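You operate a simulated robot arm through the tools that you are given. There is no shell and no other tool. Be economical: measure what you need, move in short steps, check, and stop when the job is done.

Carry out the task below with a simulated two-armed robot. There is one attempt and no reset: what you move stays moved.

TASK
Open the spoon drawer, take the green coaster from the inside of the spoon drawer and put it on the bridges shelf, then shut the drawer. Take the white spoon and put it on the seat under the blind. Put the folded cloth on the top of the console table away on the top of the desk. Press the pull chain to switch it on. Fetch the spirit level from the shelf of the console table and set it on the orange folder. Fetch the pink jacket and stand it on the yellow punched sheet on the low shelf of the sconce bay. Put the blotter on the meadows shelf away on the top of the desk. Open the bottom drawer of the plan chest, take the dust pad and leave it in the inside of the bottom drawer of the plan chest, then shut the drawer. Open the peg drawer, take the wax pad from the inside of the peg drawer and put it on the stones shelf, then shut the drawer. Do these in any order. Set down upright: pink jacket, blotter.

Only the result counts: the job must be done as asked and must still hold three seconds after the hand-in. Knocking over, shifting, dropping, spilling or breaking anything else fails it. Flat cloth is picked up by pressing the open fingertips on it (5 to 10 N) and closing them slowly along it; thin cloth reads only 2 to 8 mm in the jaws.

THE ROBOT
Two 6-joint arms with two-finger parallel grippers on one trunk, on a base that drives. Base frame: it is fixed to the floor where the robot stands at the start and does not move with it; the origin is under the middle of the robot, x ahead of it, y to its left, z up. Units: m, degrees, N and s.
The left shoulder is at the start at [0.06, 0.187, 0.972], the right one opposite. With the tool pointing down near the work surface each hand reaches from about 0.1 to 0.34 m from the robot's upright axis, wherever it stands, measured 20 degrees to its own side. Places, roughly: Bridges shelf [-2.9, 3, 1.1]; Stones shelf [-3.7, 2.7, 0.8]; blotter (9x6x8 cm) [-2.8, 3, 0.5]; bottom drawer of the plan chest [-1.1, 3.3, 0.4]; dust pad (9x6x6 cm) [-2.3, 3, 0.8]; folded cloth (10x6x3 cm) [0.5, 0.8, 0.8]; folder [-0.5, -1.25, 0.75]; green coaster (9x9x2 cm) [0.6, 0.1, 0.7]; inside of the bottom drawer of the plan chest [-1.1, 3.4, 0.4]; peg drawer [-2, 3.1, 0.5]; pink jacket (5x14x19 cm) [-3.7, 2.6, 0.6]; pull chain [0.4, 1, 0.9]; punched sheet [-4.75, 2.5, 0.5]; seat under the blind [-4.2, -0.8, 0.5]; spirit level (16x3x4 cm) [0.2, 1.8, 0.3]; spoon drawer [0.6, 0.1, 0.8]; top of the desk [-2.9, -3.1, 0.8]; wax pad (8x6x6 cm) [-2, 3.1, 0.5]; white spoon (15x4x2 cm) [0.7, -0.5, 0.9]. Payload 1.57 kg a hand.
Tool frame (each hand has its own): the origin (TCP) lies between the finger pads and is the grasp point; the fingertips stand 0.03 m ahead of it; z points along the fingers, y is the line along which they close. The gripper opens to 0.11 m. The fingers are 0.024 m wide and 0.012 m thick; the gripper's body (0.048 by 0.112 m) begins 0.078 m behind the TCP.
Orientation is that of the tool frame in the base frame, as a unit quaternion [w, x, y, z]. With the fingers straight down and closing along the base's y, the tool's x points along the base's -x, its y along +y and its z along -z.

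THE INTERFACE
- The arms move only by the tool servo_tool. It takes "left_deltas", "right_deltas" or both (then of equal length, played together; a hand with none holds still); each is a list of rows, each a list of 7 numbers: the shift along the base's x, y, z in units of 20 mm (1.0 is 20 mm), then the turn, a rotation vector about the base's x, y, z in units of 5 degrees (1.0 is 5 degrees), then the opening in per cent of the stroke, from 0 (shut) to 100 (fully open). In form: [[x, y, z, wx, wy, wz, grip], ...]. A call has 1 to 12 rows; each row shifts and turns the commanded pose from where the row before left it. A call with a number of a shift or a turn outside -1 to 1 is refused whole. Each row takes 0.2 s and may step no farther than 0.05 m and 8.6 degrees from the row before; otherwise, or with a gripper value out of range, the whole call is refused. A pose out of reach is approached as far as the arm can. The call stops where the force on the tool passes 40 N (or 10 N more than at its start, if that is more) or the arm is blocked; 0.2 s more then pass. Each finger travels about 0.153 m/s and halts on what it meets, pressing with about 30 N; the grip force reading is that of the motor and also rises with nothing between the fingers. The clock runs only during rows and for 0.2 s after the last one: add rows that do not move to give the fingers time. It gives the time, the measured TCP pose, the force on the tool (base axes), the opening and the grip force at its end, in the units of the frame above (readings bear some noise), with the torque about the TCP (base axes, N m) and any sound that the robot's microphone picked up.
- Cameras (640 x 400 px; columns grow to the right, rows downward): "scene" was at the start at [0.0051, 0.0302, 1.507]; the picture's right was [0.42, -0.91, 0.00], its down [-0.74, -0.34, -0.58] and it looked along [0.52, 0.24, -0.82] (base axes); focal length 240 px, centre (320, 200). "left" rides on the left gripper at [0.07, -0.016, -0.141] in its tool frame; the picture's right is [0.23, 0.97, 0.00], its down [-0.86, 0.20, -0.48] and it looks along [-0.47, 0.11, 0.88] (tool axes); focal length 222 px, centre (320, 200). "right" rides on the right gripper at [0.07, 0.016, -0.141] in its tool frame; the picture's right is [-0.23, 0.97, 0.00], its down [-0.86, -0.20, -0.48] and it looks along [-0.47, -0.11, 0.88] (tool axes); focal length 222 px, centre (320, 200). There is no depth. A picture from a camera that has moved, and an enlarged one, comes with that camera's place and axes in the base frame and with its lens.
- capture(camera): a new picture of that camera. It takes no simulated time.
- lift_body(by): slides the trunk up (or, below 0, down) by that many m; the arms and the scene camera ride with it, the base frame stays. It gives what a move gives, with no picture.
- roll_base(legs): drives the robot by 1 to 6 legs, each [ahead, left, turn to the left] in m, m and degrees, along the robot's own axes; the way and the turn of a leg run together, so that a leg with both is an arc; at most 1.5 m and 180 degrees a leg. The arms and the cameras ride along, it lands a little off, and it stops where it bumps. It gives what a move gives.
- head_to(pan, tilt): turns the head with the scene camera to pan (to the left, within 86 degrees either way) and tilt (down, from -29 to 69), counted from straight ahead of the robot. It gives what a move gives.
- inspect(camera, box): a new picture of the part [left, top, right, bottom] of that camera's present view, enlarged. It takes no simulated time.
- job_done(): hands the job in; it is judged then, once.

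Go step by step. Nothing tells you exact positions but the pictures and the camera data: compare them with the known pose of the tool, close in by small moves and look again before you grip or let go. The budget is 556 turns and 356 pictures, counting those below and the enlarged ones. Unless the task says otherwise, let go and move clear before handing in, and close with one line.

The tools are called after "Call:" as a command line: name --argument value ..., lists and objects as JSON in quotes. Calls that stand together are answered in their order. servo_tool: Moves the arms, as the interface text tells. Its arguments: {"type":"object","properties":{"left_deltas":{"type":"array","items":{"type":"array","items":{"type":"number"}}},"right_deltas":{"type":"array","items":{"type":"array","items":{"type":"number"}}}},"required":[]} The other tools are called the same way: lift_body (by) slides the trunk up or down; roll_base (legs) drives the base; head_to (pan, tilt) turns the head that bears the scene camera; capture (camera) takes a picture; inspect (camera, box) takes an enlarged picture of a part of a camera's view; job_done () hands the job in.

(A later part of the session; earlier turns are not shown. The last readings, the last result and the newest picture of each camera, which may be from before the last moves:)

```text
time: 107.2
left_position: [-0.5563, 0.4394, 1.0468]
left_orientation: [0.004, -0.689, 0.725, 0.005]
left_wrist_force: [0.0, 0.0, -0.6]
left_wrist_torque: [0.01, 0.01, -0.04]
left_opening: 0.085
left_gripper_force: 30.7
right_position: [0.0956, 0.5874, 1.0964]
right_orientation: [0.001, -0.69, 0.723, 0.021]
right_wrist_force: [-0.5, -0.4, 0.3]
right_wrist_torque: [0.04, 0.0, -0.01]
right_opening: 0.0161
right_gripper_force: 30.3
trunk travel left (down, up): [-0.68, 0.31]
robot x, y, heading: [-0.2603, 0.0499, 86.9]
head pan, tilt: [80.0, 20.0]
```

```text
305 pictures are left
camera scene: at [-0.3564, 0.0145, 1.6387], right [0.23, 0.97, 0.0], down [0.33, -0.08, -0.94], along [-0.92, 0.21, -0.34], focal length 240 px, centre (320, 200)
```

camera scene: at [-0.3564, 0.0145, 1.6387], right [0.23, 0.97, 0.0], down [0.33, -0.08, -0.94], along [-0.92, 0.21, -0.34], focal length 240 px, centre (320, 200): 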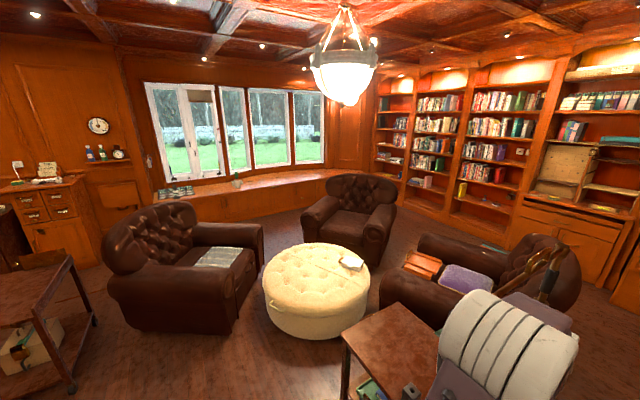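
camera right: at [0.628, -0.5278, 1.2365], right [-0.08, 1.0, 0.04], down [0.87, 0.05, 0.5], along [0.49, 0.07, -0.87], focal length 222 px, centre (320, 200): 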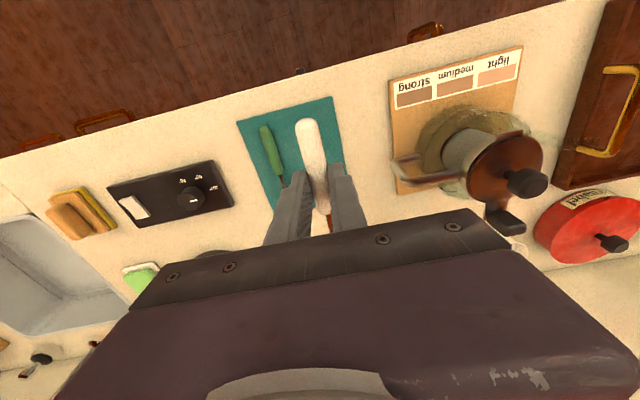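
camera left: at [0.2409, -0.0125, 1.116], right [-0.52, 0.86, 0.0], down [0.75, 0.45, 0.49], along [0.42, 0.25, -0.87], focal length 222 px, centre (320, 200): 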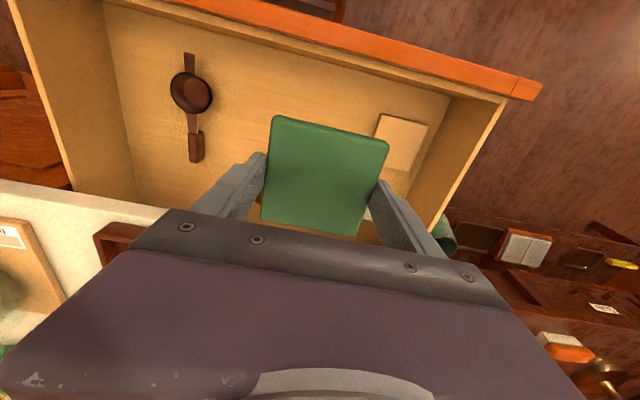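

The window seat is at the far end, left of the middle, behind two armchairs and a round pouf; the spot under the blind seems best approached from the south. First I tuck in the right hand.

Call:
servo_tool --right_deltas '[[0, -0.5, -0.8, 0, 0, 0, 5], [0, -0.5, -0.8, 0, 0, 0, 5], [0, -0.5, -0.8, 0, 0, 0, 5], [-0.3, -0.9, 0, 0, 0, 0, 5], [-0.3, -0.9, 0, 0, 0, 0, 5], [-0.3, -0.9, 0, 0, 0, 0, 5], [-0.3, -0.9, 0, 0, 0, 0, 5]]'

Call:
head_to --pan 86 --tilt 45

Call:
roll_base --legs '[[0, 0, 60]]'

Call:
capture --camera "scene"

```text
time: 108.8
left_position: [-0.556, 0.4405, 1.0463]
left_orientation: [0.003, -0.688, 0.726, 0.005]
left_wrist_force: [0.0, 0.2, -0.8]
left_wrist_torque: [-0.02, 0.04, 0.01]
left_opening: 0.0848
left_gripper_force: 30.2
right_position: [0.1031, 0.5878, 1.0782]
right_orientation: [0.0, -0.69, 0.724, 0.02]
right_wrist_force: [0.5, -0.6, 0.1]
right_wrist_torque: [0.01, -0.02, -0.03]
right_opening: 0.016
right_gripper_force: 29.8
right hand out of reach, approached as far as the arm can: row 1, 2, 3, 4, 5, 6, 7
trunk travel left (down, up): [-0.68, 0.31]
robot x, y, heading: [-0.2632, 0.0537, 87.3]
head pan, tilt: [80.0, 20.0]
```

```text
time: 109.7
left_position: [-0.555, 0.4393, 1.0472]
left_orientation: [0.003, -0.689, 0.725, 0.004]
left_wrist_force: [-0.2, -0.2, -0.1]
left_wrist_torque: [0.05, -0.02, 0.01]
left_opening: 0.0849
left_gripper_force: 30.3
right_position: [0.1013, 0.5869, 1.0786]
right_orientation: [-0.001, -0.689, 0.724, 0.021]
right_wrist_force: [0.7, 0.2, -0.3]
right_wrist_torque: [0.0, 0.0, -0.04]
right_opening: 0.0159
right_gripper_force: 29.5
trunk travel left (down, up): [-0.68, 0.31]
robot x, y, heading: [-0.2618, 0.0517, 86.9]
head pan, tilt: [85.9, 45.0]
```

```text
time: 112.8
left_position: [-0.7434, -0.0079, 1.0474]
left_orientation: [0.0, 0.959, -0.283, -0.005]
left_wrist_force: [0.5, -0.4, -0.6]
left_wrist_torque: [0.0, 0.03, -0.01]
left_opening: 0.0848
left_gripper_force: 30.3
right_position: [-0.5427, 0.6371, 1.0785]
right_orientation: [0.011, 0.959, -0.281, -0.018]
right_wrist_force: [-0.1, 0.1, -0.4]
right_wrist_torque: [0.01, -0.04, 0.0]
right_opening: 0.0159
right_gripper_force: 29.5
trunk travel left (down, up): [-0.68, 0.31]
robot x, y, heading: [-0.26, 0.0547, 146.8]
head pan, tilt: [85.9, 45.0]
```

```text
304 pictures are left
camera scene: at [-0.2616, -0.0442, 1.6], right [-0.8, 0.6, 0.0], down [0.43, 0.56, -0.71], along [-0.43, -0.56, -0.71], focal length 240 px, centre (320, 200)
```

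scene: 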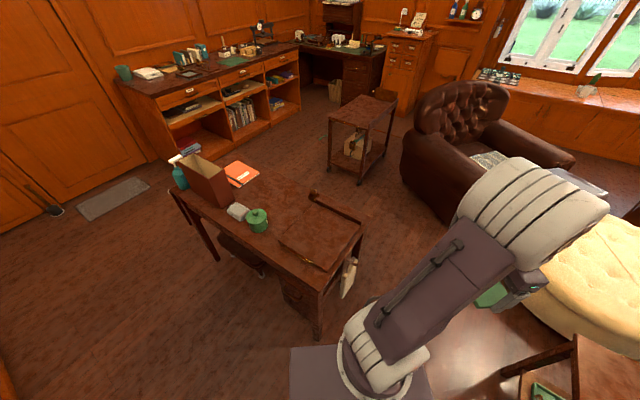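

I have a clear overview: route between the work table and trolley, then west in front of the desk. The right arm is at some joint limit; I test which directions it still moves.

Call:
servo_tool --right_deltas '[[0, 0, -1, 0, 0, 0, 5], [0, 0, -1, 0, 0, 0, 5]]'

Call:
servo_tool --right_deltas '[[0.5, -0.5, 0, 0, 0, 0, 5], [0.5, -0.5, 0, 0, 0, 0, 5]]'

Call:
capture --camera "right"

```text
time: 113.4
left_position: [-0.7444, -0.007, 1.0467]
left_orientation: [-0.001, 0.959, -0.283, -0.005]
left_wrist_force: [-0.2, -0.7, -0.3]
left_wrist_torque: [0.02, 0.02, 0.01]
left_opening: 0.0848
left_gripper_force: 30.1
right_position: [-0.5492, 0.6454, 1.0405]
right_orientation: [0.013, 0.96, -0.281, -0.016]
right_wrist_force: [-0.2, -0.1, -0.4]
right_wrist_torque: [0.0, 0.02, -0.02]
right_opening: 0.0159
right_gripper_force: 30.2
right hand out of reach, approached as far as the arm can: row 1, 2
trunk travel left (down, up): [-0.68, 0.31]
robot x, y, heading: [-0.2606, 0.0502, 146.8]
head pan, tilt: [85.9, 45.0]
```

```text
time: 114.0
left_position: [-0.7431, -0.0081, 1.0459]
left_orientation: [-0.001, 0.959, -0.283, -0.005]
left_wrist_force: [0.4, -0.2, -0.3]
left_wrist_torque: [-0.03, 0.0, 0.0]
left_opening: 0.0847
left_gripper_force: 29.7
right_position: [-0.5479, 0.6443, 1.0455]
right_orientation: [0.012, 0.959, -0.281, -0.017]
right_wrist_force: [0.8, -0.7, 0.2]
right_wrist_torque: [0.0, 0.02, 0.02]
right_opening: 0.0159
right_gripper_force: 29.9
right hand out of reach, approached as far as the arm can: row 1, 2
trunk travel left (down, up): [-0.68, 0.31]
robot x, y, heading: [-0.2633, 0.0555, 147.0]
head pan, tilt: [85.9, 45.0]
```

```text
303 pictures are left
camera right: at [-0.4915, 0.5966, 1.1847], right [-0.72, -0.7, 0.04], down [-0.59, 0.64, 0.49], along [-0.37, 0.33, -0.87], focal length 222 px, centre (320, 200)
```

right: 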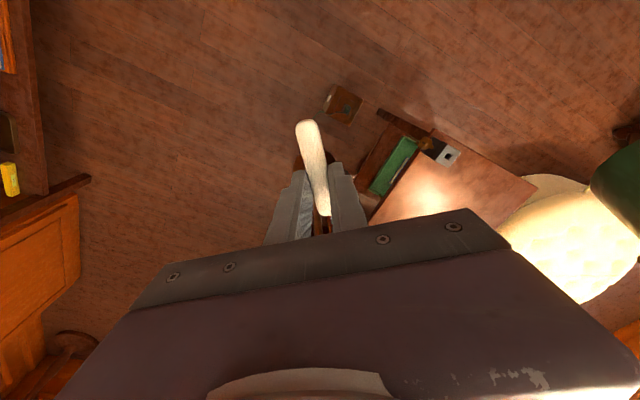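

Call:
servo_tool --right_deltas '[[0, 0, 0, 0, 0, -1, 5], [0, 0, 0, 0, 0, -1, 5], [0, 0, 0, 0, 0, -1, 5], [0.5, -0.5, 0, 0, 0, 0, 5], [0.5, -0.5, 0, 0, 0, 0, 5]]'

Call:
servo_tool --right_deltas '[[0, 0, 0, 0, 0, 1, 5], [0, 0, 0, 0, 0, 1, 5], [0, 0, 0, 0, 0, 1, 5], [0, 0, 0, 0, 0, 1, 5], [0.5, -0.5, 0, 0, 0, 0, 5], [0.5, -0.5, 0, 0, 0, 0, 5]]'

Call:
head_to --pan -25 --tilt 40

Call:
capture --camera "scene"

```text
time: 115.2
left_position: [-0.7432, -0.0078, 1.0481]
left_orientation: [-0.001, 0.959, -0.283, -0.006]
left_wrist_force: [0.6, 0.8, -0.5]
left_wrist_torque: [0.02, 0.0, 0.0]
left_opening: 0.085
left_gripper_force: 29.6
right_position: [-0.5479, 0.6473, 1.0488]
right_orientation: [0.01, 0.914, -0.405, -0.018]
right_wrist_force: [-0.3, 0.3, -0.3]
right_wrist_torque: [-0.02, 0.04, -0.03]
right_opening: 0.0158
right_gripper_force: 30.5
right hand out of reach, approached as far as the arm can: row 4, 5
trunk travel left (down, up): [-0.68, 0.31]
robot x, y, heading: [-0.2623, 0.0555, 146.7]
head pan, tilt: [85.9, 45.0]
```

```text
time: 116.6
left_position: [-0.7436, -0.0085, 1.0468]
left_orientation: [0.0, 0.959, -0.284, -0.005]
left_wrist_force: [-0.7, -0.6, -0.5]
left_wrist_torque: [0.0, -0.03, -0.02]
left_opening: 0.0847
left_gripper_force: 29.3
right_position: [-0.5426, 0.6442, 1.0503]
right_orientation: [0.012, 0.971, -0.239, -0.017]
right_wrist_force: [0.5, 0.3, 1.2]
right_wrist_torque: [0.01, -0.02, 0.01]
right_opening: 0.0154
right_gripper_force: 30.4
right hand out of reach, approached as far as the arm can: row 5, 6
trunk travel left (down, up): [-0.68, 0.31]
robot x, y, heading: [-0.2627, 0.0532, 146.9]
head pan, tilt: [85.9, 45.0]
```

```text
time: 118.5
left_position: [-0.7441, -0.0082, 1.0469]
left_orientation: [-0.001, 0.959, -0.283, -0.005]
left_wrist_force: [0.2, -0.4, -0.4]
left_wrist_torque: [0.01, -0.01, 0.02]
left_opening: 0.0849
left_gripper_force: 29.5
right_position: [-0.5445, 0.6452, 1.0506]
right_orientation: [0.013, 0.971, -0.239, -0.017]
right_wrist_force: [0.0, -0.1, -0.3]
right_wrist_torque: [0.02, -0.01, 0.0]
right_opening: 0.0157
right_gripper_force: 29.9
trunk travel left (down, up): [-0.68, 0.31]
robot x, y, heading: [-0.2637, 0.0558, 146.9]
head pan, tilt: [-25.0, 40.0]
```

```text
302 pictures are left
camera scene: at [-0.2576, 0.0927, 1.6072], right [0.85, 0.53, 0.0], down [0.34, -0.55, -0.77], along [-0.41, 0.65, -0.64], focal length 240 px, centre (320, 200)
```

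scene: 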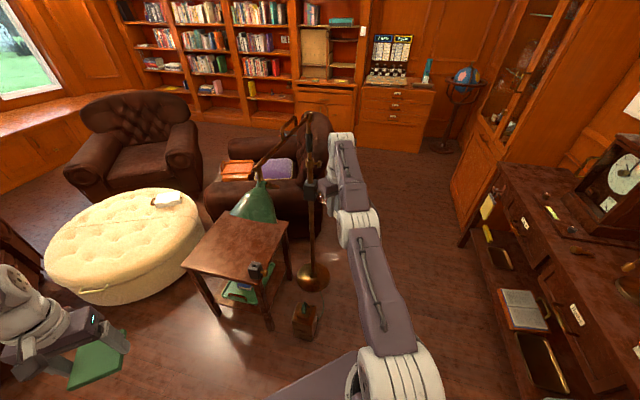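

The right arm is fully stretched (singular). I try to free it by moving straight down with several rows.

Call:
servo_tool --right_deltas '[[0, 0, -1, 0, 0, 0, 5], [0, 0, -1, 0, 0, 0, 5], [0, 0, -1, 0, 0, 0, 5], [0.3, -0.3, -1, 0, 0, 0, 5], [0.3, -0.3, -1, 0, 0, 0, 5], [0.3, -0.3, -1, 0, 0, 0, 5], [0.5, -0.5, -1, 0, 0, 0, 5], [0.5, -0.5, -1, 0, 0, 0, 5], [0.5, -0.5, 0, 0, 0, 0, 5]]'

Call:
capture --camera "scene"

```text
time: 120.5
left_position: [-0.7431, -0.0072, 1.048]
left_orientation: [-0.001, 0.959, -0.283, -0.006]
left_wrist_force: [-0.6, -0.4, -1.1]
left_wrist_torque: [0.0, -0.02, -0.01]
left_opening: 0.0849
left_gripper_force: 29.5
right_position: [-0.549, 0.6631, 0.8944]
right_orientation: [0.013, 0.971, -0.239, -0.016]
right_wrist_force: [-0.4, -0.3, 0.1]
right_wrist_torque: [0.05, 0.03, 0.03]
right_opening: 0.016
right_gripper_force: 29.7
right hand out of reach, approached as far as the arm can: row 1, 2, 3, 4, 5, 6, 7, 8, 9
trunk travel left (down, up): [-0.68, 0.31]
robot x, y, heading: [-0.2633, 0.0546, 146.9]
head pan, tilt: [-25.0, 40.0]
```

```text
301 pictures are left
camera scene: at [-0.2574, 0.0925, 1.6072], right [0.85, 0.53, 0.0], down [0.34, -0.55, -0.77], along [-0.41, 0.65, -0.64], focal length 240 px, centre (320, 200)
```

scene: 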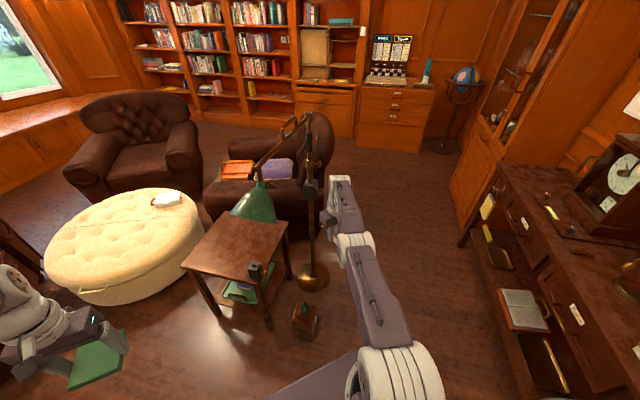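

Call:
servo_tool --right_deltas '[[0, 0, 0, 0.65, 1, 0, 5], [0, 0, 0, 0.65, 1, 0, 5], [0, 0, 0, 0.65, 1, 0, 5], [0, 0, 0, 0.65, 1, 0, 5]]'

Call:
servo_tool --right_deltas '[[0.8, -0.5, 0, 0, 0, 0, 5], [0.8, -0.5, 0, 0, 0, 0, 5], [0.8, -0.5, 0, 0, 0, 0, 5], [0.8, -0.5, 0, 0, 0, 0, 5]]'

```text
time: 121.5
left_position: [-0.743, -0.0073, 1.0458]
left_orientation: [0.0, 0.959, -0.284, -0.006]
left_wrist_force: [0.6, 0.2, -0.9]
left_wrist_torque: [-0.04, -0.01, 0.0]
left_opening: 0.085
left_gripper_force: 30.1
right_position: [-0.6024, 0.7378, 0.8913]
right_orientation: [-0.055, 0.948, -0.23, -0.213]
right_wrist_force: [-0.8, -0.1, -1.1]
right_wrist_torque: [-0.02, -0.02, -0.03]
right_opening: 0.0159
right_gripper_force: 29.9
right hand out of reach, approached as far as the arm can: row 1, 2, 3, 4
trunk travel left (down, up): [-0.68, 0.31]
robot x, y, heading: [-0.2638, 0.0546, 146.8]
head pan, tilt: [-25.0, 40.0]
```

```text
time: 122.5
left_position: [-0.7429, -0.0082, 1.0476]
left_orientation: [-0.001, 0.959, -0.283, -0.005]
left_wrist_force: [-0.9, 0.0, -0.7]
left_wrist_torque: [0.01, -0.02, 0.02]
left_opening: 0.0848
left_gripper_force: 29.5
right_position: [-0.5883, 0.7464, 0.8881]
right_orientation: [-0.055, 0.948, -0.23, -0.211]
right_wrist_force: [0.4, 0.2, -0.4]
right_wrist_torque: [0.02, 0.0, -0.04]
right_opening: 0.0158
right_gripper_force: 29.6
right hand out of reach, approached as far as the arm can: row 1, 2, 3, 4
trunk travel left (down, up): [-0.68, 0.31]
robot x, y, heading: [-0.2651, 0.0531, 147.0]
head pan, tilt: [-25.0, 40.0]
```

Call:
servo_tool --right_deltas '[[0, 0, 0, -0.65, -1, 0, 5], [0, 0, 0, -0.65, -1, 0, 5], [0, 0, 0, -0.65, -1, 0, 5], [0, 0, 0, -0.65, -1, 0, 5], [0, 0, 1, 0, 0, 0, 5], [0, 0, 1, 0, 0, 0, 5], [0.8, -0.5, 1, 0, 0, 0, 5], [0.8, -0.5, 1, 0, 0, 0, 5], [0.8, -0.5, 1, 0, 0, 0, 5], [0.8, -0.5, 1, 0, 0, 0, 5], [0.8, -0.5, 1, 0, 0, 0, 5], [0.8, -0.5, 1, 0, 0, 0, 5]]'

Call:
capture --camera "scene"

```text
time: 125.0
left_position: [-0.7432, -0.0074, 1.0468]
left_orientation: [-0.001, 0.959, -0.284, -0.006]
left_wrist_force: [-0.4, 0.0, 0.0]
left_wrist_torque: [0.01, 0.02, 0.0]
left_opening: 0.0846
left_gripper_force: 29.7
right_position: [-0.4401, 0.6171, 1.0527]
right_orientation: [0.012, 0.971, -0.239, -0.017]
right_wrist_force: [0.9, -1.1, -0.2]
right_wrist_torque: [-0.03, 0.04, -0.03]
right_opening: 0.0159
right_gripper_force: 30.1
right hand out of reach, approached as far as the arm can: row 1, 2, 3, 4
trunk travel left (down, up): [-0.68, 0.31]
robot x, y, heading: [-0.2569, 0.0495, 146.9]
head pan, tilt: [-25.0, 40.0]
```

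```text
300 pictures are left
camera scene: at [-0.2565, 0.0916, 1.6072], right [0.85, 0.53, 0.0], down [0.34, -0.55, -0.77], along [-0.41, 0.65, -0.64], focal length 240 px, centre (320, 200)
```

scene: 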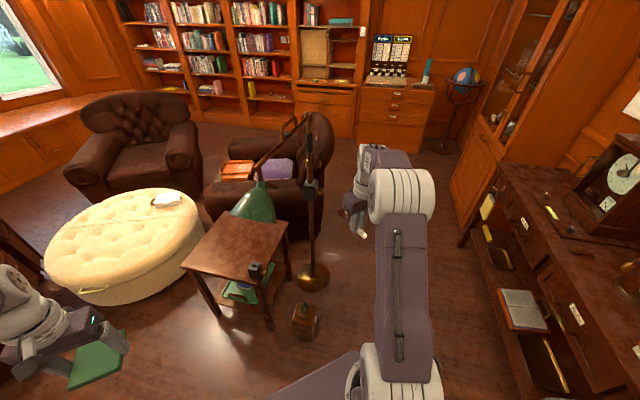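

The right arm is free again (up-and-in works). Now I drive: west past the table's end, then south between the table and the trolley.

Call:
roll_base --legs '[[0, 0, 45], [0.97, 0, 0], [0, 0, 80]]'

Call:
head_to --pan 0 --tilt 35

Call:
capture --camera "scene"

```text
time: 135.6
left_position: [-0.8785, -0.5082, 1.0468]
left_orientation: [0.003, 0.692, 0.722, -0.003]
left_wrist_force: [-0.8, 0.3, 0.6]
left_wrist_torque: [-0.01, -0.02, -0.01]
left_opening: 0.0849
left_gripper_force: 30.6
right_position: [-1.564, -0.6256, 1.0526]
right_orientation: [0.021, 0.658, 0.753, 0.003]
right_wrist_force: [0.2, 1.6, 0.6]
right_wrist_torque: [0.02, -0.04, -0.01]
right_opening: 0.0158
right_gripper_force: 30.1
trunk travel left (down, up): [-0.68, 0.31]
robot x, y, heading: [-1.2081, -0.156, -87.5]
head pan, tilt: [-25.0, 40.0]
```

```text
time: 136.5
left_position: [-0.878, -0.509, 1.0468]
left_orientation: [0.005, 0.692, 0.722, -0.003]
left_wrist_force: [0.0, -0.1, 0.2]
left_wrist_torque: [-0.02, 0.05, 0.0]
left_opening: 0.0847
left_gripper_force: 30.3
right_position: [-1.5643, -0.6258, 1.0536]
right_orientation: [0.022, 0.657, 0.753, 0.003]
right_wrist_force: [-0.7, 0.7, -1.1]
right_wrist_torque: [-0.01, 0.0, -0.02]
right_opening: 0.0156
right_gripper_force: 30.0
trunk travel left (down, up): [-0.68, 0.31]
robot x, y, heading: [-1.2082, -0.1526, -87.4]
head pan, tilt: [0.0, 35.0]
```

```text
299 pictures are left
camera scene: at [-1.2077, -0.1813, 1.6148], right [-1.0, -0.04, 0.0], down [-0.02, 0.57, -0.82], along [0.03, -0.82, -0.57], focal length 240 px, centre (320, 200)
```

scene: 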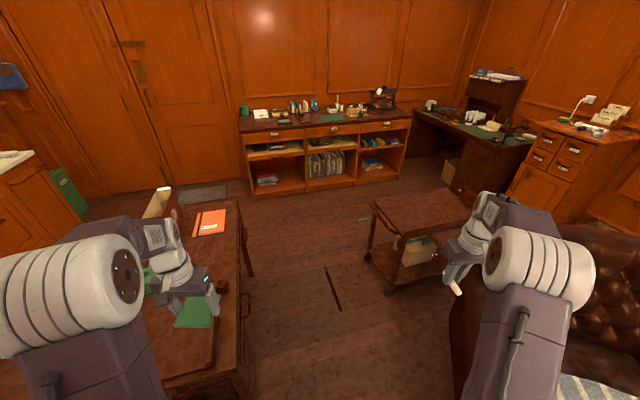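

Call:
inspect --camera "scene" --box '[220, 180, 460, 330]'

```text
2.67 times, centred on (340, 255) of scene
camera zoom: at [-1.2077, -0.1813, 1.6148], right [-1.0, -0.04, 0.0], down [-0.02, 0.57, -0.82], along [0.03, -0.82, -0.57], focal length 639 px, centre (267, 53)
```

zoom: 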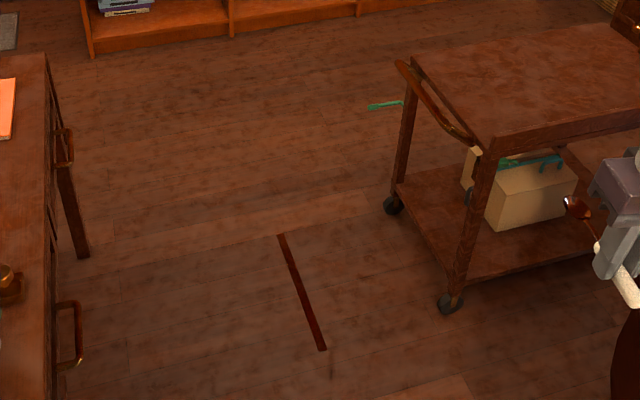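

There is a thin strip on the floor and a teal pencil; I'll pass on the table's side of the strip, with the trunk raised so the hands clear the things on the table.

Call:
lift_body --by 0.25

Call:
roll_base --legs '[[0.653, 0.119, 0]]'

Call:
head_to --pan 0 --tilt 60

Call:
capture --camera "scene"

```text
time: 139.0
left_position: [-0.8777, -0.5092, 1.2965]
left_orientation: [0.005, 0.692, 0.722, -0.003]
left_wrist_force: [0.0, 0.1, -0.7]
left_wrist_torque: [-0.04, -0.02, -0.02]
left_opening: 0.0849
left_gripper_force: 29.6
right_position: [-1.5641, -0.626, 1.3009]
right_orientation: [0.021, 0.657, 0.753, 0.002]
right_wrist_force: [0.3, 0.0, -0.7]
right_wrist_torque: [-0.01, 0.02, 0.02]
right_opening: 0.0157
right_gripper_force: 29.7
trunk travel left (down, up): [-0.93, 0.06]
robot x, y, heading: [-1.2078, -0.1521, -87.6]
head pan, tilt: [0.0, 35.0]
```

```text
time: 142.7
left_position: [-0.7228, -1.1487, 1.2955]
left_orientation: [0.002, 0.692, 0.722, -0.004]
left_wrist_force: [0.5, 0.1, -1.0]
left_wrist_torque: [0.01, 0.05, -0.01]
left_opening: 0.0846
left_gripper_force: 30.1
right_position: [-1.4083, -1.2615, 1.3053]
right_orientation: [0.019, 0.658, 0.753, 0.0]
right_wrist_force: [0.7, -0.2, -1.4]
right_wrist_torque: [-0.01, 0.03, 0.03]
right_opening: 0.0159
right_gripper_force: 30.0
trunk travel left (down, up): [-0.93, 0.06]
robot x, y, heading: [-1.0562, -0.7916, -87.8]
head pan, tilt: [0.0, 35.0]
```

```text
time: 143.6
left_position: [-0.7316, -1.1492, 1.2975]
left_orientation: [0.005, 0.692, 0.722, -0.001]
left_wrist_force: [0.0, -0.7, -0.2]
left_wrist_torque: [-0.02, -0.05, 0.03]
left_opening: 0.0847
left_gripper_force: 30.1
right_position: [-1.4173, -1.2627, 1.3027]
right_orientation: [0.022, 0.659, 0.752, 0.003]
right_wrist_force: [0.0, 0.1, -1.5]
right_wrist_torque: [-0.01, -0.03, 0.0]
right_opening: 0.0156
right_gripper_force: 30.0
trunk travel left (down, up): [-0.93, 0.06]
robot x, y, heading: [-1.0552, -0.794, -87.9]
head pan, tilt: [0.0, 60.0]
```

```text
297 pictures are left
camera scene: at [-1.0619, -0.7982, 1.8306], right [-1.0, -0.04, 0.0], down [-0.03, 0.86, -0.5], along [0.02, -0.5, -0.87], focal length 240 px, centre (320, 200)
```

scene: 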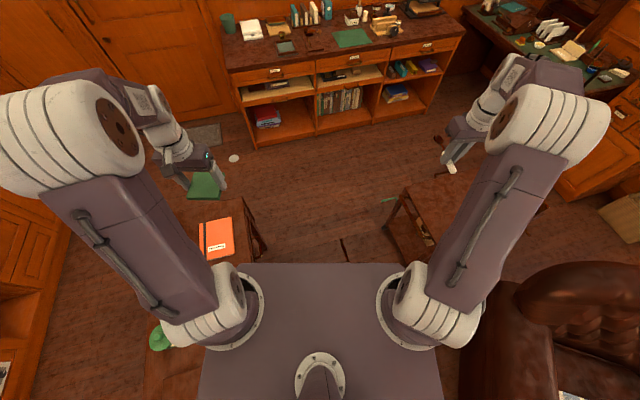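

Call:
inspect --camera "scene" --box '[220, 110, 460, 260]'

```text
2.67 times, centred on (340, 185) of scene
camera zoom: at [-1.0619, -0.7982, 1.8306], right [-1.0, -0.04, 0.0], down [-0.03, 0.86, -0.5], along [0.02, -0.5, -0.87], focal length 639 px, centre (267, 240)
```

zoom: 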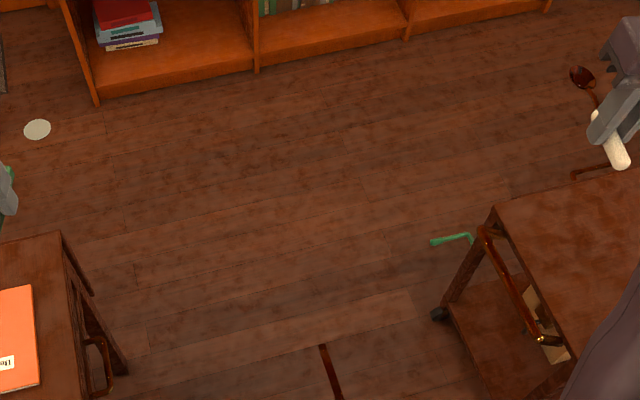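

The teal thing is part of the trolley, not on the floor. I continue past the table's end, then turn west.

Call:
roll_base --legs '[[0.71, 0.1, 0], [0.6, -0.09, 0], [0, 0, -81]]'

Call:
head_to --pan 0 --tilt 45

Call:
capture --camera "scene"

```text
time: 154.0
left_position: [-1.3041, -2.4823, 1.2981]
left_orientation: [0.001, 0.996, 0.094, -0.006]
left_wrist_force: [0.2, 0.1, -0.5]
left_wrist_torque: [0.01, -0.01, 0.03]
left_opening: 0.085
left_gripper_force: 30.3
right_position: [-1.5157, -1.8213, 1.3023]
right_orientation: [0.017, 0.99, 0.138, -0.012]
right_wrist_force: [0.4, -0.4, -0.1]
right_wrist_torque: [0.02, 0.02, -0.01]
right_opening: 0.0158
right_gripper_force: 30.0
trunk travel left (down, up): [-0.93, 0.06]
robot x, y, heading: [-0.9949, -2.107, -169.1]
head pan, tilt: [0.0, 60.0]
```

```text
time: 154.8
left_position: [-1.3051, -2.4816, 1.2971]
left_orientation: [0.002, 0.996, 0.093, -0.005]
left_wrist_force: [0.0, 0.0, 0.5]
left_wrist_torque: [-0.02, -0.03, 0.01]
left_opening: 0.0851
left_gripper_force: 29.8
right_position: [-1.517, -1.8197, 1.3032]
right_orientation: [0.018, 0.99, 0.138, -0.011]
right_wrist_force: [-0.5, -0.2, -0.5]
right_wrist_torque: [-0.02, 0.01, -0.04]
right_opening: 0.0159
right_gripper_force: 29.8
trunk travel left (down, up): [-0.93, 0.06]
robot x, y, heading: [-0.9982, -2.1036, -169.4]
head pan, tilt: [0.0, 45.0]
```

```text
295 pictures are left
camera scene: at [-1.0201, -2.1097, 1.8499], right [-0.18, 0.98, 0.0], down [0.7, 0.13, -0.71], along [-0.69, -0.13, -0.71], focal length 240 px, centre (320, 200)
```

scene: 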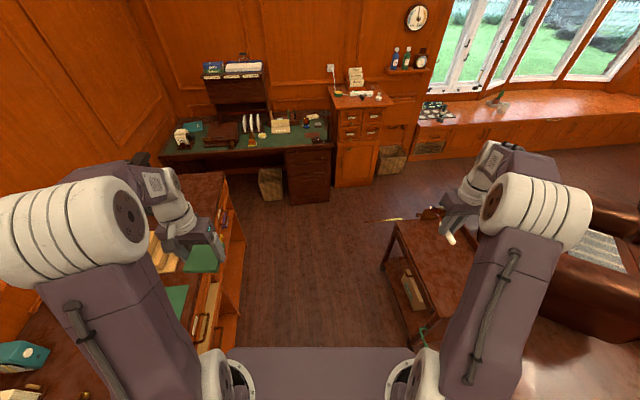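

I see the desk ahead, bureau, and the window bench to the right; the passage behind the trolley looks open. I advance to about [-2.1, -2.3] and look again.

Call:
roll_base --legs '[[1.1, 0, 0], [0, 0, -30]]'

Call:
head_to --pan -10 --tilt 45

Call:
capture --camera "scene"

```text
time: 161.9
left_position: [-2.5356, -2.4788, 1.2957]
left_orientation: [0.0, 0.985, -0.17, -0.005]
left_wrist_force: [-0.4, 0.2, -0.8]
left_wrist_torque: [0.04, -0.02, -0.04]
left_opening: 0.0846
left_gripper_force: 30.2
right_position: [-2.3851, -1.7996, 1.3036]
right_orientation: [0.014, 0.992, -0.126, -0.016]
right_wrist_force: [-0.3, -0.4, -0.8]
right_wrist_torque: [0.0, 0.02, 0.01]
right_opening: 0.0158
right_gripper_force: 29.9
trunk travel left (down, up): [-0.93, 0.06]
robot x, y, heading: [-2.0784, -2.3069, 160.0]
head pan, tilt: [0.0, 45.0]
```

```text
time: 162.6
left_position: [-2.5356, -2.4777, 1.2957]
left_orientation: [0.0, 0.985, -0.171, -0.005]
left_wrist_force: [-0.6, 0.0, -0.7]
left_wrist_torque: [-0.02, -0.01, 0.03]
left_opening: 0.0846
left_gripper_force: 29.8
right_position: [-2.3848, -1.7988, 1.3049]
right_orientation: [0.014, 0.992, -0.125, -0.016]
right_wrist_force: [0.5, 0.4, 0.0]
right_wrist_torque: [-0.03, -0.01, 0.05]
right_opening: 0.0159
right_gripper_force: 30.4
trunk travel left (down, up): [-0.93, 0.06]
robot x, y, heading: [-2.0824, -2.3065, 160.0]
head pan, tilt: [-10.0, 45.0]
```

```text
294 pictures are left
camera scene: at [-2.0961, -2.2872, 1.85], right [0.5, 0.87, 0.0], down [0.61, -0.35, -0.71], along [-0.61, 0.35, -0.71], focal length 240 px, centre (320, 200)
```

scene: 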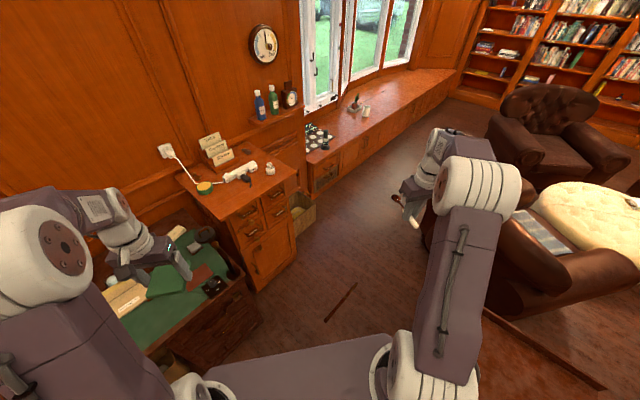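

Call:
head_to --pan -70 --tilt 60

Call:
capture --camera "scene"

```text
time: 163.9
left_position: [-2.5351, -2.4768, 1.2971]
left_orientation: [0.001, 0.985, -0.17, -0.005]
left_wrist_force: [0.8, 0.2, -0.6]
left_wrist_torque: [0.03, -0.03, 0.0]
left_opening: 0.0849
left_gripper_force: 30.2
right_position: [-2.3851, -1.7983, 1.303]
right_orientation: [0.014, 0.992, -0.125, -0.015]
right_wrist_force: [-0.2, -0.3, -0.4]
right_wrist_torque: [-0.03, 0.0, 0.01]
right_opening: 0.0157
right_gripper_force: 29.5
trunk travel left (down, up): [-0.93, 0.06]
robot x, y, heading: [-2.0774, -2.307, 160.5]
head pan, tilt: [-70.0, 60.0]
```

```text
293 pictures are left
camera scene: at [-2.0257, -2.2609, 1.8305], right [1.0, 0.01, 0.0], down [0.0, -0.87, -0.5], along [0.0, 0.5, -0.87], focal length 240 px, centre (320, 200)
```

scene: 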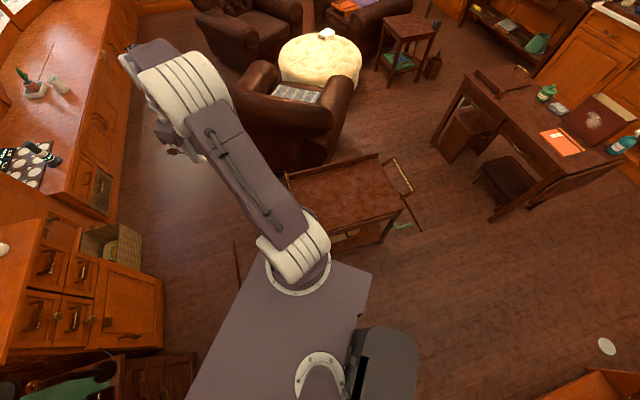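

Call:
inspect --camera "scene" --box '[190, 220, 286, 300]'

Call:
inspect --camera "scene" --box '[360, 150, 480, 250]'

```text
5.00 times, centred on (238, 260) of scene
camera zoom: at [-2.0257, -2.2609, 1.8305], right [1.0, 0.01, 0.0], down [0.0, -0.87, -0.5], along [0.0, 0.5, -0.87], focal length 1199 px, centre (730, -100)
```

zoom: 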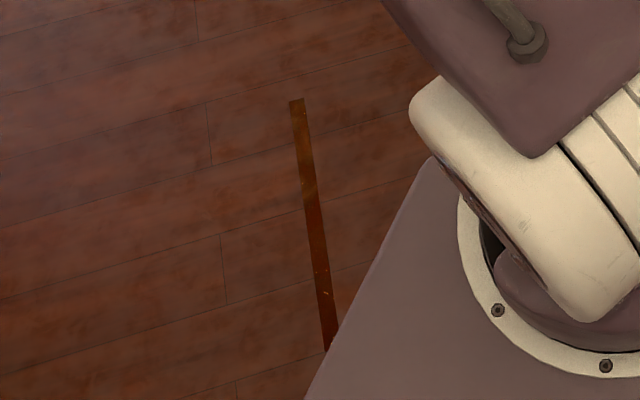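

```text
4.00 times, centred on (420, 200) of scene
camera zoom: at [-2.0257, -2.2609, 1.8305], right [1.0, 0.01, 0.0], down [0.0, -0.87, -0.5], along [0.0, 0.5, -0.87], focal length 959 px, centre (-80, 200)
```

zoom: 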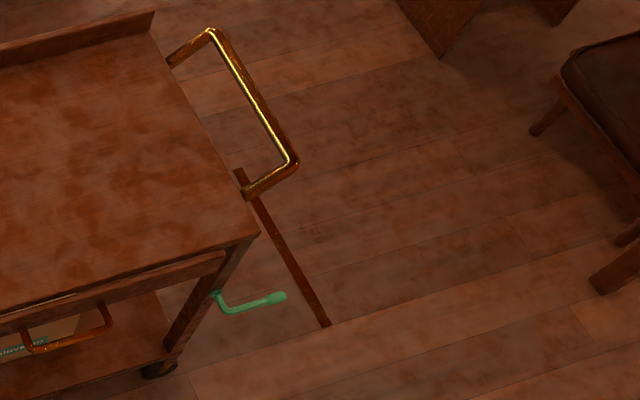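

The strips are flat inlays in the floor. I drive past the trolley's corner into the space in front of the bench and face it.

Call:
roll_base --legs '[[0.227, 0.017, 0], [0, 0, -34.5], [1.1, 0, 0], [0, 0, 71]]'

Call:
head_to --pan 0 --tilt 45

Call:
capture --camera "scene"

```text
time: 175.6
left_position: [-3.2127, -1.7558, 1.2965]
left_orientation: [0.004, 0.989, 0.144, -0.005]
left_wrist_force: [-0.2, 0.6, -0.6]
left_wrist_torque: [-0.02, 0.06, 0.0]
left_opening: 0.0848
left_gripper_force: 30.5
right_position: [-3.4927, -1.1185, 1.3027]
right_orientation: [0.018, 0.982, 0.189, -0.011]
right_wrist_force: [0.7, -0.1, 0.3]
right_wrist_torque: [0.03, -0.03, 0.0]
right_opening: 0.0159
right_gripper_force: 30.3
trunk travel left (down, up): [-0.93, 0.06]
robot x, y, heading: [-2.9469, -1.3481, -163.5]
head pan, tilt: [-70.0, 60.0]
```

```text
time: 177.0
left_position: [-3.2127, -1.7557, 1.2952]
left_orientation: [0.003, 0.989, 0.144, -0.005]
left_wrist_force: [0.3, 0.1, -0.6]
left_wrist_torque: [0.0, -0.03, -0.02]
left_opening: 0.0849
left_gripper_force: 30.0
right_position: [-3.4926, -1.1194, 1.3022]
right_orientation: [0.018, 0.982, 0.189, -0.011]
right_wrist_force: [0.6, 0.5, 0.5]
right_wrist_torque: [0.02, 0.01, 0.01]
right_opening: 0.0159
right_gripper_force: 30.0
trunk travel left (down, up): [-0.93, 0.06]
robot x, y, heading: [-2.9472, -1.3522, -163.4]
head pan, tilt: [0.0, 45.0]
```

```text
290 pictures are left
camera scene: at [-2.9685, -1.3554, 1.85], right [-0.28, 0.96, 0.0], down [0.68, 0.2, -0.71], along [-0.68, -0.2, -0.71], focal length 240 px, centre (320, 200)
```

scene: 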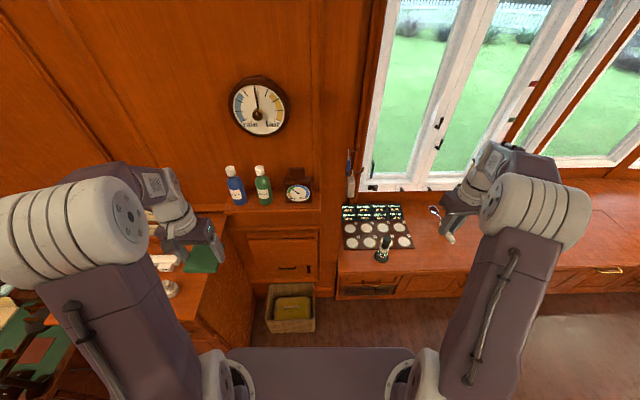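

Call:
roll_base --legs '[[0.2, -0.4, 0]]'

Call:
head_to --pan -15 --tilt 35

Call:
capture --camera "scene"

```text
time: 179.7
left_position: [-3.5193, -1.4287, 1.2961]
left_orientation: [0.002, 0.99, 0.143, -0.005]
left_wrist_force: [0.4, -0.5, -0.4]
left_wrist_torque: [0.03, 0.01, 0.01]
left_opening: 0.0849
left_gripper_force: 30.2
right_position: [-3.7973, -0.7902, 1.3033]
right_orientation: [0.017, 0.982, 0.187, -0.011]
right_wrist_force: [-0.3, -0.2, 0.1]
right_wrist_torque: [0.04, -0.02, -0.03]
right_opening: 0.0157
right_gripper_force: 29.5
trunk travel left (down, up): [-0.93, 0.06]
robot x, y, heading: [-3.2521, -1.0173, -164.0]
head pan, tilt: [0.0, 45.0]
```

```text
time: 180.5
left_position: [-3.5206, -1.426, 1.297]
left_orientation: [0.002, 0.99, 0.142, -0.004]
left_wrist_force: [0.6, 0.2, -0.3]
left_wrist_torque: [0.03, 0.01, -0.01]
left_opening: 0.0849
left_gripper_force: 29.9
right_position: [-3.798, -0.7888, 1.3028]
right_orientation: [0.018, 0.982, 0.188, -0.01]
right_wrist_force: [-0.2, 1.1, 0.2]
right_wrist_torque: [0.01, -0.04, 0.0]
right_opening: 0.0157
right_gripper_force: 30.0
trunk travel left (down, up): [-0.93, 0.06]
robot x, y, heading: [-3.2529, -1.0214, -163.9]
head pan, tilt: [-15.0, 35.0]
```

```text
289 pictures are left
camera scene: at [-3.2849, -1.0062, 1.8647], right [-0.02, 1.0, 0.0], down [0.57, 0.01, -0.82], along [-0.82, -0.02, -0.57], focal length 240 px, centre (320, 200)
```

scene: 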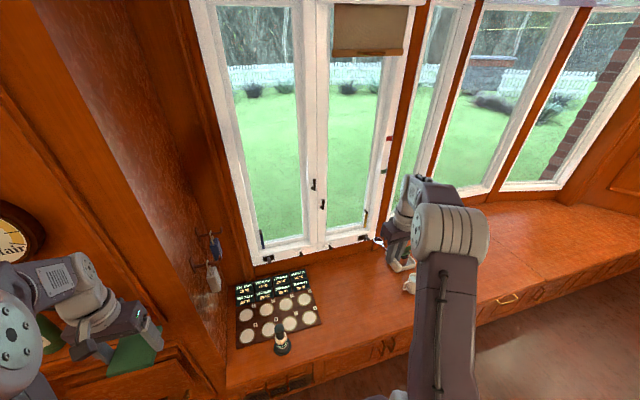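

The blind hangs over the right pane; the free part of the bench between the chart board and the plant/cup (about [-4.1,-0.85]) is beneath it. I bring both hands inward first, then lower.

Call:
servo_tool --left_deltas '[[-0.28, 0.96, 0, 0, 0, 0, 60], [-0.28, 0.96, 0, 0, 0, 0, 60], [-0.28, 0.96, 0, 0, 0, 0, 60], [-0.28, 0.96, 0, 0, 0, 0, 60], [-0.28, 0.96, 0, 0, 0, 0, 60], [-0.28, 0.96, 0, 0, 0, 0, 60], [-0.28, 0.96, 0, 0, 0, 0, 60], [-0.28, 0.96, 0, 0, 0, 0, 60]]' --right_deltas '[[0.2, -0.7, 0, 0, 0, 0, 5], [0.2, -0.7, 0, 0, 0, 0, 5], [0.2, -0.7, 0, 0, 0, 0, 5], [0.2, -0.7, 0, 0, 0, 0, 5], [0.2, -0.7, 0, 0, 0, 0, 5], [0.2, -0.7, 0, 0, 0, 0, 5], [0.2, -0.7, 0, 0, 0, 0, 5], [0.2, -0.7, 0, 0, 0, 0, 5]]'

Call:
lift_body --by -0.4

Call:
capture --camera "scene"

Call:
capture --camera "right"

```text
time: 182.3
left_position: [-3.5654, -1.2722, 1.2965]
left_orientation: [0.002, 0.99, 0.143, -0.005]
left_wrist_force: [0.3, 0.0, -0.6]
left_wrist_torque: [-0.02, 0.03, 0.01]
left_opening: 0.0848
left_gripper_force: 30.1
right_position: [-3.7652, -0.9005, 1.302]
right_orientation: [0.018, 0.982, 0.188, -0.011]
right_wrist_force: [0.2, 1.0, 0.2]
right_wrist_torque: [0.0, -0.01, 0.02]
right_opening: 0.0158
right_gripper_force: 29.8
trunk travel left (down, up): [-0.93, 0.06]
robot x, y, heading: [-3.2537, -1.0197, -163.7]
head pan, tilt: [-15.0, 35.0]
```

```text
time: 186.1
left_position: [-3.5652, -1.2733, 0.8979]
left_orientation: [0.002, 0.99, 0.143, -0.005]
left_wrist_force: [0.9, 0.3, 0.0]
left_wrist_torque: [0.01, 0.03, -0.01]
left_opening: 0.0849
left_gripper_force: 29.7
right_position: [-3.765, -0.9003, 0.9021]
right_orientation: [0.018, 0.982, 0.187, -0.011]
right_wrist_force: [0.0, 0.3, 0.1]
right_wrist_torque: [0.03, -0.01, -0.01]
right_opening: 0.0157
right_gripper_force: 29.9
trunk travel left (down, up): [-0.53, 0.46]
robot x, y, heading: [-3.2525, -1.0185, -163.9]
head pan, tilt: [-15.0, 35.0]
```

```text
288 pictures are left
camera scene: at [-3.2847, -1.0063, 1.4648], right [-0.02, 1.0, 0.0], down [0.57, 0.01, -0.82], along [-0.82, -0.02, -0.57], focal length 240 px, centre (320, 200)
```

scene: 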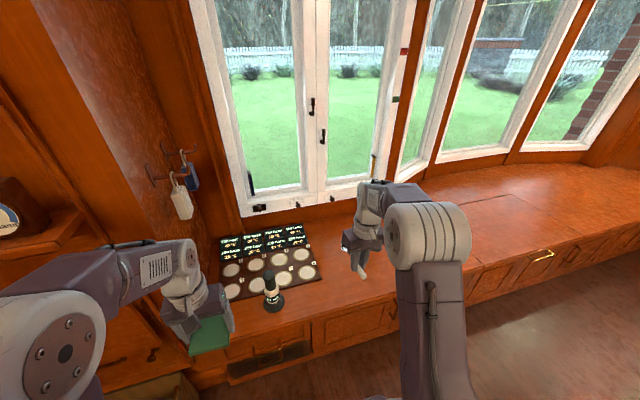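

```text
287 pictures are left
camera right: at [-3.6924, -0.8834, 1.0417], right [0.15, -0.99, 0.04], down [-0.86, -0.11, 0.5], along [-0.49, -0.11, -0.87], focal length 222 px, centre (320, 200)
```

right: 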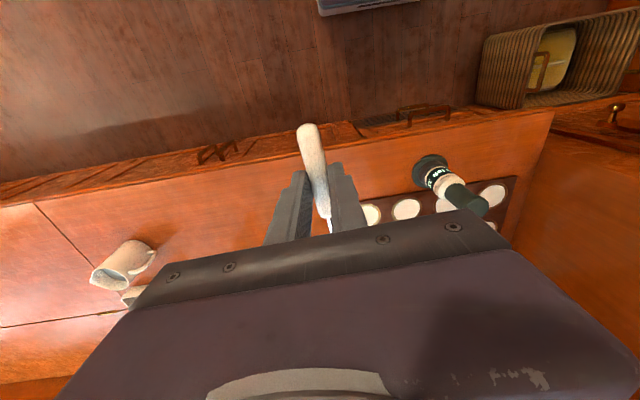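

Left hand stays high while only the right arm goes down. I drive up to the bench.

Call:
roll_base --legs '[[0.25, -0.1, 0]]'

Call:
servo_tool --right_deltas '[[0, 0, -1, 0, 0, 0, 5], [0, 0, -1, 0, 0, 0, 5], [0, 0, -1, 0, 0, 0, 5], [0, 0, -1, 0, 0, 0, 5], [0, 0, -1, 0, 0, 0, 5], [0, 0, -1, 0, 0, 0, 5], [0, 0, -1, 0, 0, 0, 5], [0, 0, -1, 0, 0, 0, 5], [0, 0, -1, 0, 0, 0, 5], [0, 0, -1, 0, 0, 0, 5], [0, 0, -1, 0, 0, 0, 5], [0, 0, -1, 0, 0, 0, 5]]'

Call:
capture --camera "right"

Call:
capture --camera "scene"

```text
time: 188.0
left_position: [-3.8358, -1.2477, 0.8974]
left_orientation: [0.002, 0.99, 0.141, -0.005]
left_wrist_force: [0.2, 0.4, -0.5]
left_wrist_torque: [0.03, -0.06, 0.0]
left_opening: 0.0847
left_gripper_force: 29.9
right_position: [-4.0358, -0.8756, 0.902]
right_orientation: [0.017, 0.982, 0.187, -0.011]
right_wrist_force: [-1.5, 0.6, -0.5]
right_wrist_torque: [0.0, -0.03, 0.0]
right_opening: 0.0159
right_gripper_force: 30.2
trunk travel left (down, up): [-0.53, 0.46]
robot x, y, heading: [-3.5236, -0.9948, -163.7]
head pan, tilt: [-15.0, 35.0]
```

```text
time: 190.6
left_position: [-3.8353, -1.2473, 0.8974]
left_orientation: [0.004, 0.99, 0.142, -0.005]
left_wrist_force: [-0.5, -0.2, 0.3]
left_wrist_torque: [-0.04, -0.02, 0.0]
left_opening: 0.0845
left_gripper_force: 29.5
right_position: [-4.0358, -0.875, 0.6628]
right_orientation: [0.018, 0.982, 0.188, -0.011]
right_wrist_force: [-0.6, 0.5, -0.3]
right_wrist_torque: [0.0, -0.02, -0.03]
right_opening: 0.0155
right_gripper_force: 30.1
trunk travel left (down, up): [-0.53, 0.46]
robot x, y, heading: [-3.5223, -0.9971, -163.9]
head pan, tilt: [-15.0, 35.0]
```

```text
286 pictures are left
camera right: at [-3.9628, -0.8582, 0.8017], right [0.15, -0.99, 0.04], down [-0.86, -0.11, 0.5], along [-0.49, -0.11, -0.87], focal length 222 px, centre (320, 200)
```

right: 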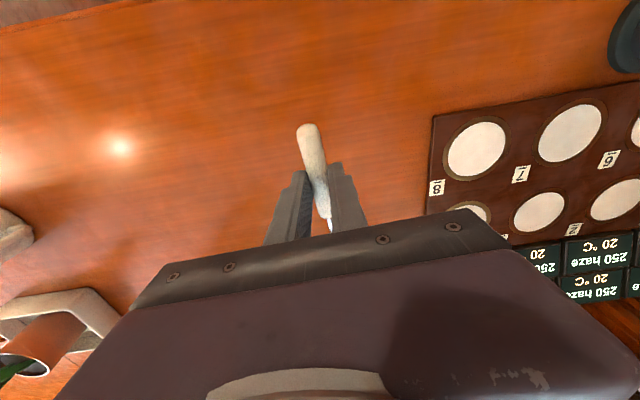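

```text
285 pictures are left
camera scene: at [-3.5554, -0.9812, 1.4648], right [-0.02, 1.0, 0.0], down [0.57, 0.01, -0.82], along [-0.82, -0.02, -0.57], focal length 240 px, centre (320, 200)
```

scene: 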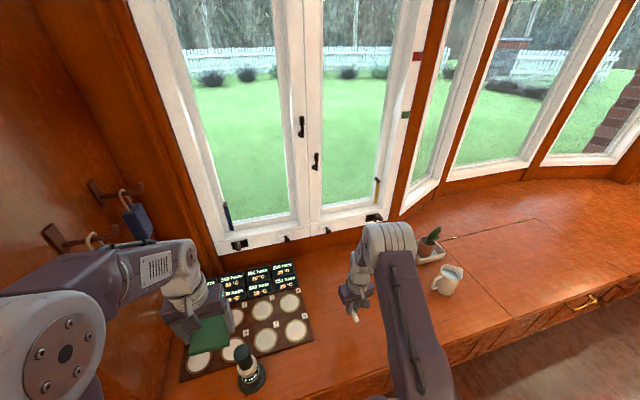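

The spot is clear. I descend gently until contact.

Call:
servo_tool --right_deltas '[[0, 0, -1, 0, 0, 0, 5], [0, 0, -1, 0, 0, 0, 5], [0, 0, -1, 0, 0, 0, 5], [0, 0, -1, 0, 0, 0, 5], [0, 0, -0.8, 0, 0, 0, 5]]'

Call:
capture --camera "right"

```text
time: 191.8
left_position: [-3.8361, -1.2465, 0.8975]
left_orientation: [0.003, 0.99, 0.142, -0.005]
left_wrist_force: [0.3, 0.3, -0.5]
left_wrist_torque: [0.0, 0.0, 0.0]
left_opening: 0.0849
left_gripper_force: 30.1
right_position: [-4.0349, -0.8753, 0.5652]
right_orientation: [0.018, 0.982, 0.188, -0.011]
right_wrist_force: [-0.1, -0.4, -1.5]
right_wrist_torque: [0.0, 0.0, -0.01]
right_opening: 0.0155
right_gripper_force: 30.6
trunk travel left (down, up): [-0.53, 0.46]
robot x, y, heading: [-3.5252, -0.9977, -163.6]
head pan, tilt: [-15.0, 35.0]
```

```text
284 pictures are left
camera right: at [-3.9619, -0.8579, 0.705], right [0.15, -0.99, 0.04], down [-0.86, -0.11, 0.5], along [-0.49, -0.11, -0.87], focal length 222 px, centre (320, 200)
```

right: 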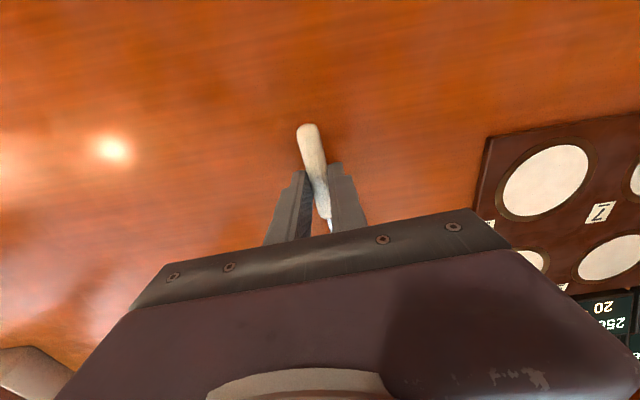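

Call:
servo_tool --right_deltas '[[0, 0, -0.4, 0, 0, 0, 5], [0, 0, -0.4, 0, 0, 0, 5], [0, 0, -0.4, 0, 0, 0, 5], [0, 0, -0.3, 0, 0, 0, 5]]'

Call:
inspect --camera "scene" --box '[300, 240, 420, 340]'

```text
time: 192.6
left_position: [-3.8324, -1.248, 0.8981]
left_orientation: [0.002, 0.99, 0.142, -0.007]
left_wrist_force: [-0.3, 0.2, -0.8]
left_wrist_torque: [-0.03, 0.0, 0.01]
left_opening: 0.085
left_gripper_force: 30.5
right_position: [-4.0356, -0.8753, 0.5511]
right_orientation: [0.017, 0.982, 0.188, -0.013]
right_wrist_force: [14.9, 1.1, 42.8]
right_wrist_torque: [0.74, -0.64, -0.09]
right_opening: 0.0158
right_gripper_force: 30.2
trunk travel left (down, up): [-0.53, 0.46]
robot x, y, heading: [-3.5224, -0.9942, -163.7]
head pan, tilt: [-15.0, 35.0]
stopped in row 3 (right hand): the force on the tool passed its limit (the readings are from after the stop); the commanded pose is now the measured one
```

```text
4.00 times, centred on (360, 290) of scene
camera zoom: at [-3.5487, -0.9827, 1.4658], right [-0.02, 1.0, 0.0], down [0.57, 0.01, -0.82], along [-0.82, -0.02, -0.57], focal length 959 px, centre (160, -160)
```

zoom: 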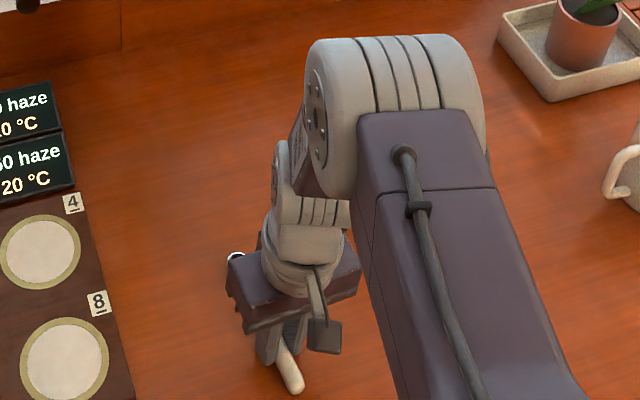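

Contact with the bench. I lift 2 mm, open and retreat upward.

Call:
servo_tool --right_deltas '[[0, 0, 0.1, 0, 0, 0, 10], [0, 0, 0, 0, 0, 0, 25], [0, 0, 0, 0, 0, 0, 40], [0, 0, 0, 0, 0, 0, 40], [0, 0, 1, 0, 0, 0, 40], [0, 0, 1, 0, 0, 0, 40], [0, 0, 1, 0, 0, 0, 40], [0, 0, 1, 0, 0, 0, 40], [0, 0, 1, 0, 0, 0, 40], [0, 0, 1, 0, 0, 0, 40], [0, 0, 1, 0, 0, 0, 40]]'

Call:
capture --camera "right"

```text
time: 195.0
left_position: [-3.8347, -1.247, 0.8975]
left_orientation: [0.002, 0.99, 0.142, -0.005]
left_wrist_force: [-0.3, 0.4, 0.1]
left_wrist_torque: [0.02, 0.01, -0.04]
left_opening: 0.0848
left_gripper_force: 29.6
right_position: [-4.0375, -0.8744, 0.6882]
right_orientation: [0.018, 0.982, 0.187, -0.013]
right_wrist_force: [-0.5, -0.7, -0.5]
right_wrist_torque: [-0.03, 0.01, 0.01]
right_opening: 0.044
right_gripper_force: 0.1
trunk travel left (down, up): [-0.53, 0.46]
robot x, y, heading: [-3.5231, -0.9966, -163.8]
head pan, tilt: [-15.0, 35.0]
```

```text
282 pictures are left
camera right: at [-3.9634, -0.8574, 0.8277], right [0.15, -0.99, 0.04], down [-0.86, -0.11, 0.5], along [-0.49, -0.1, -0.87], focal length 222 px, centre (320, 200)
```

right: 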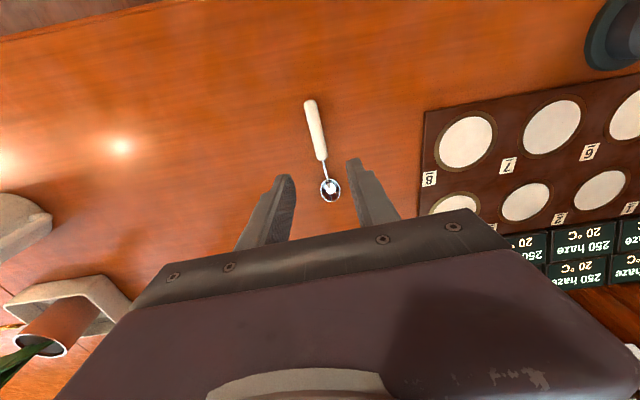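

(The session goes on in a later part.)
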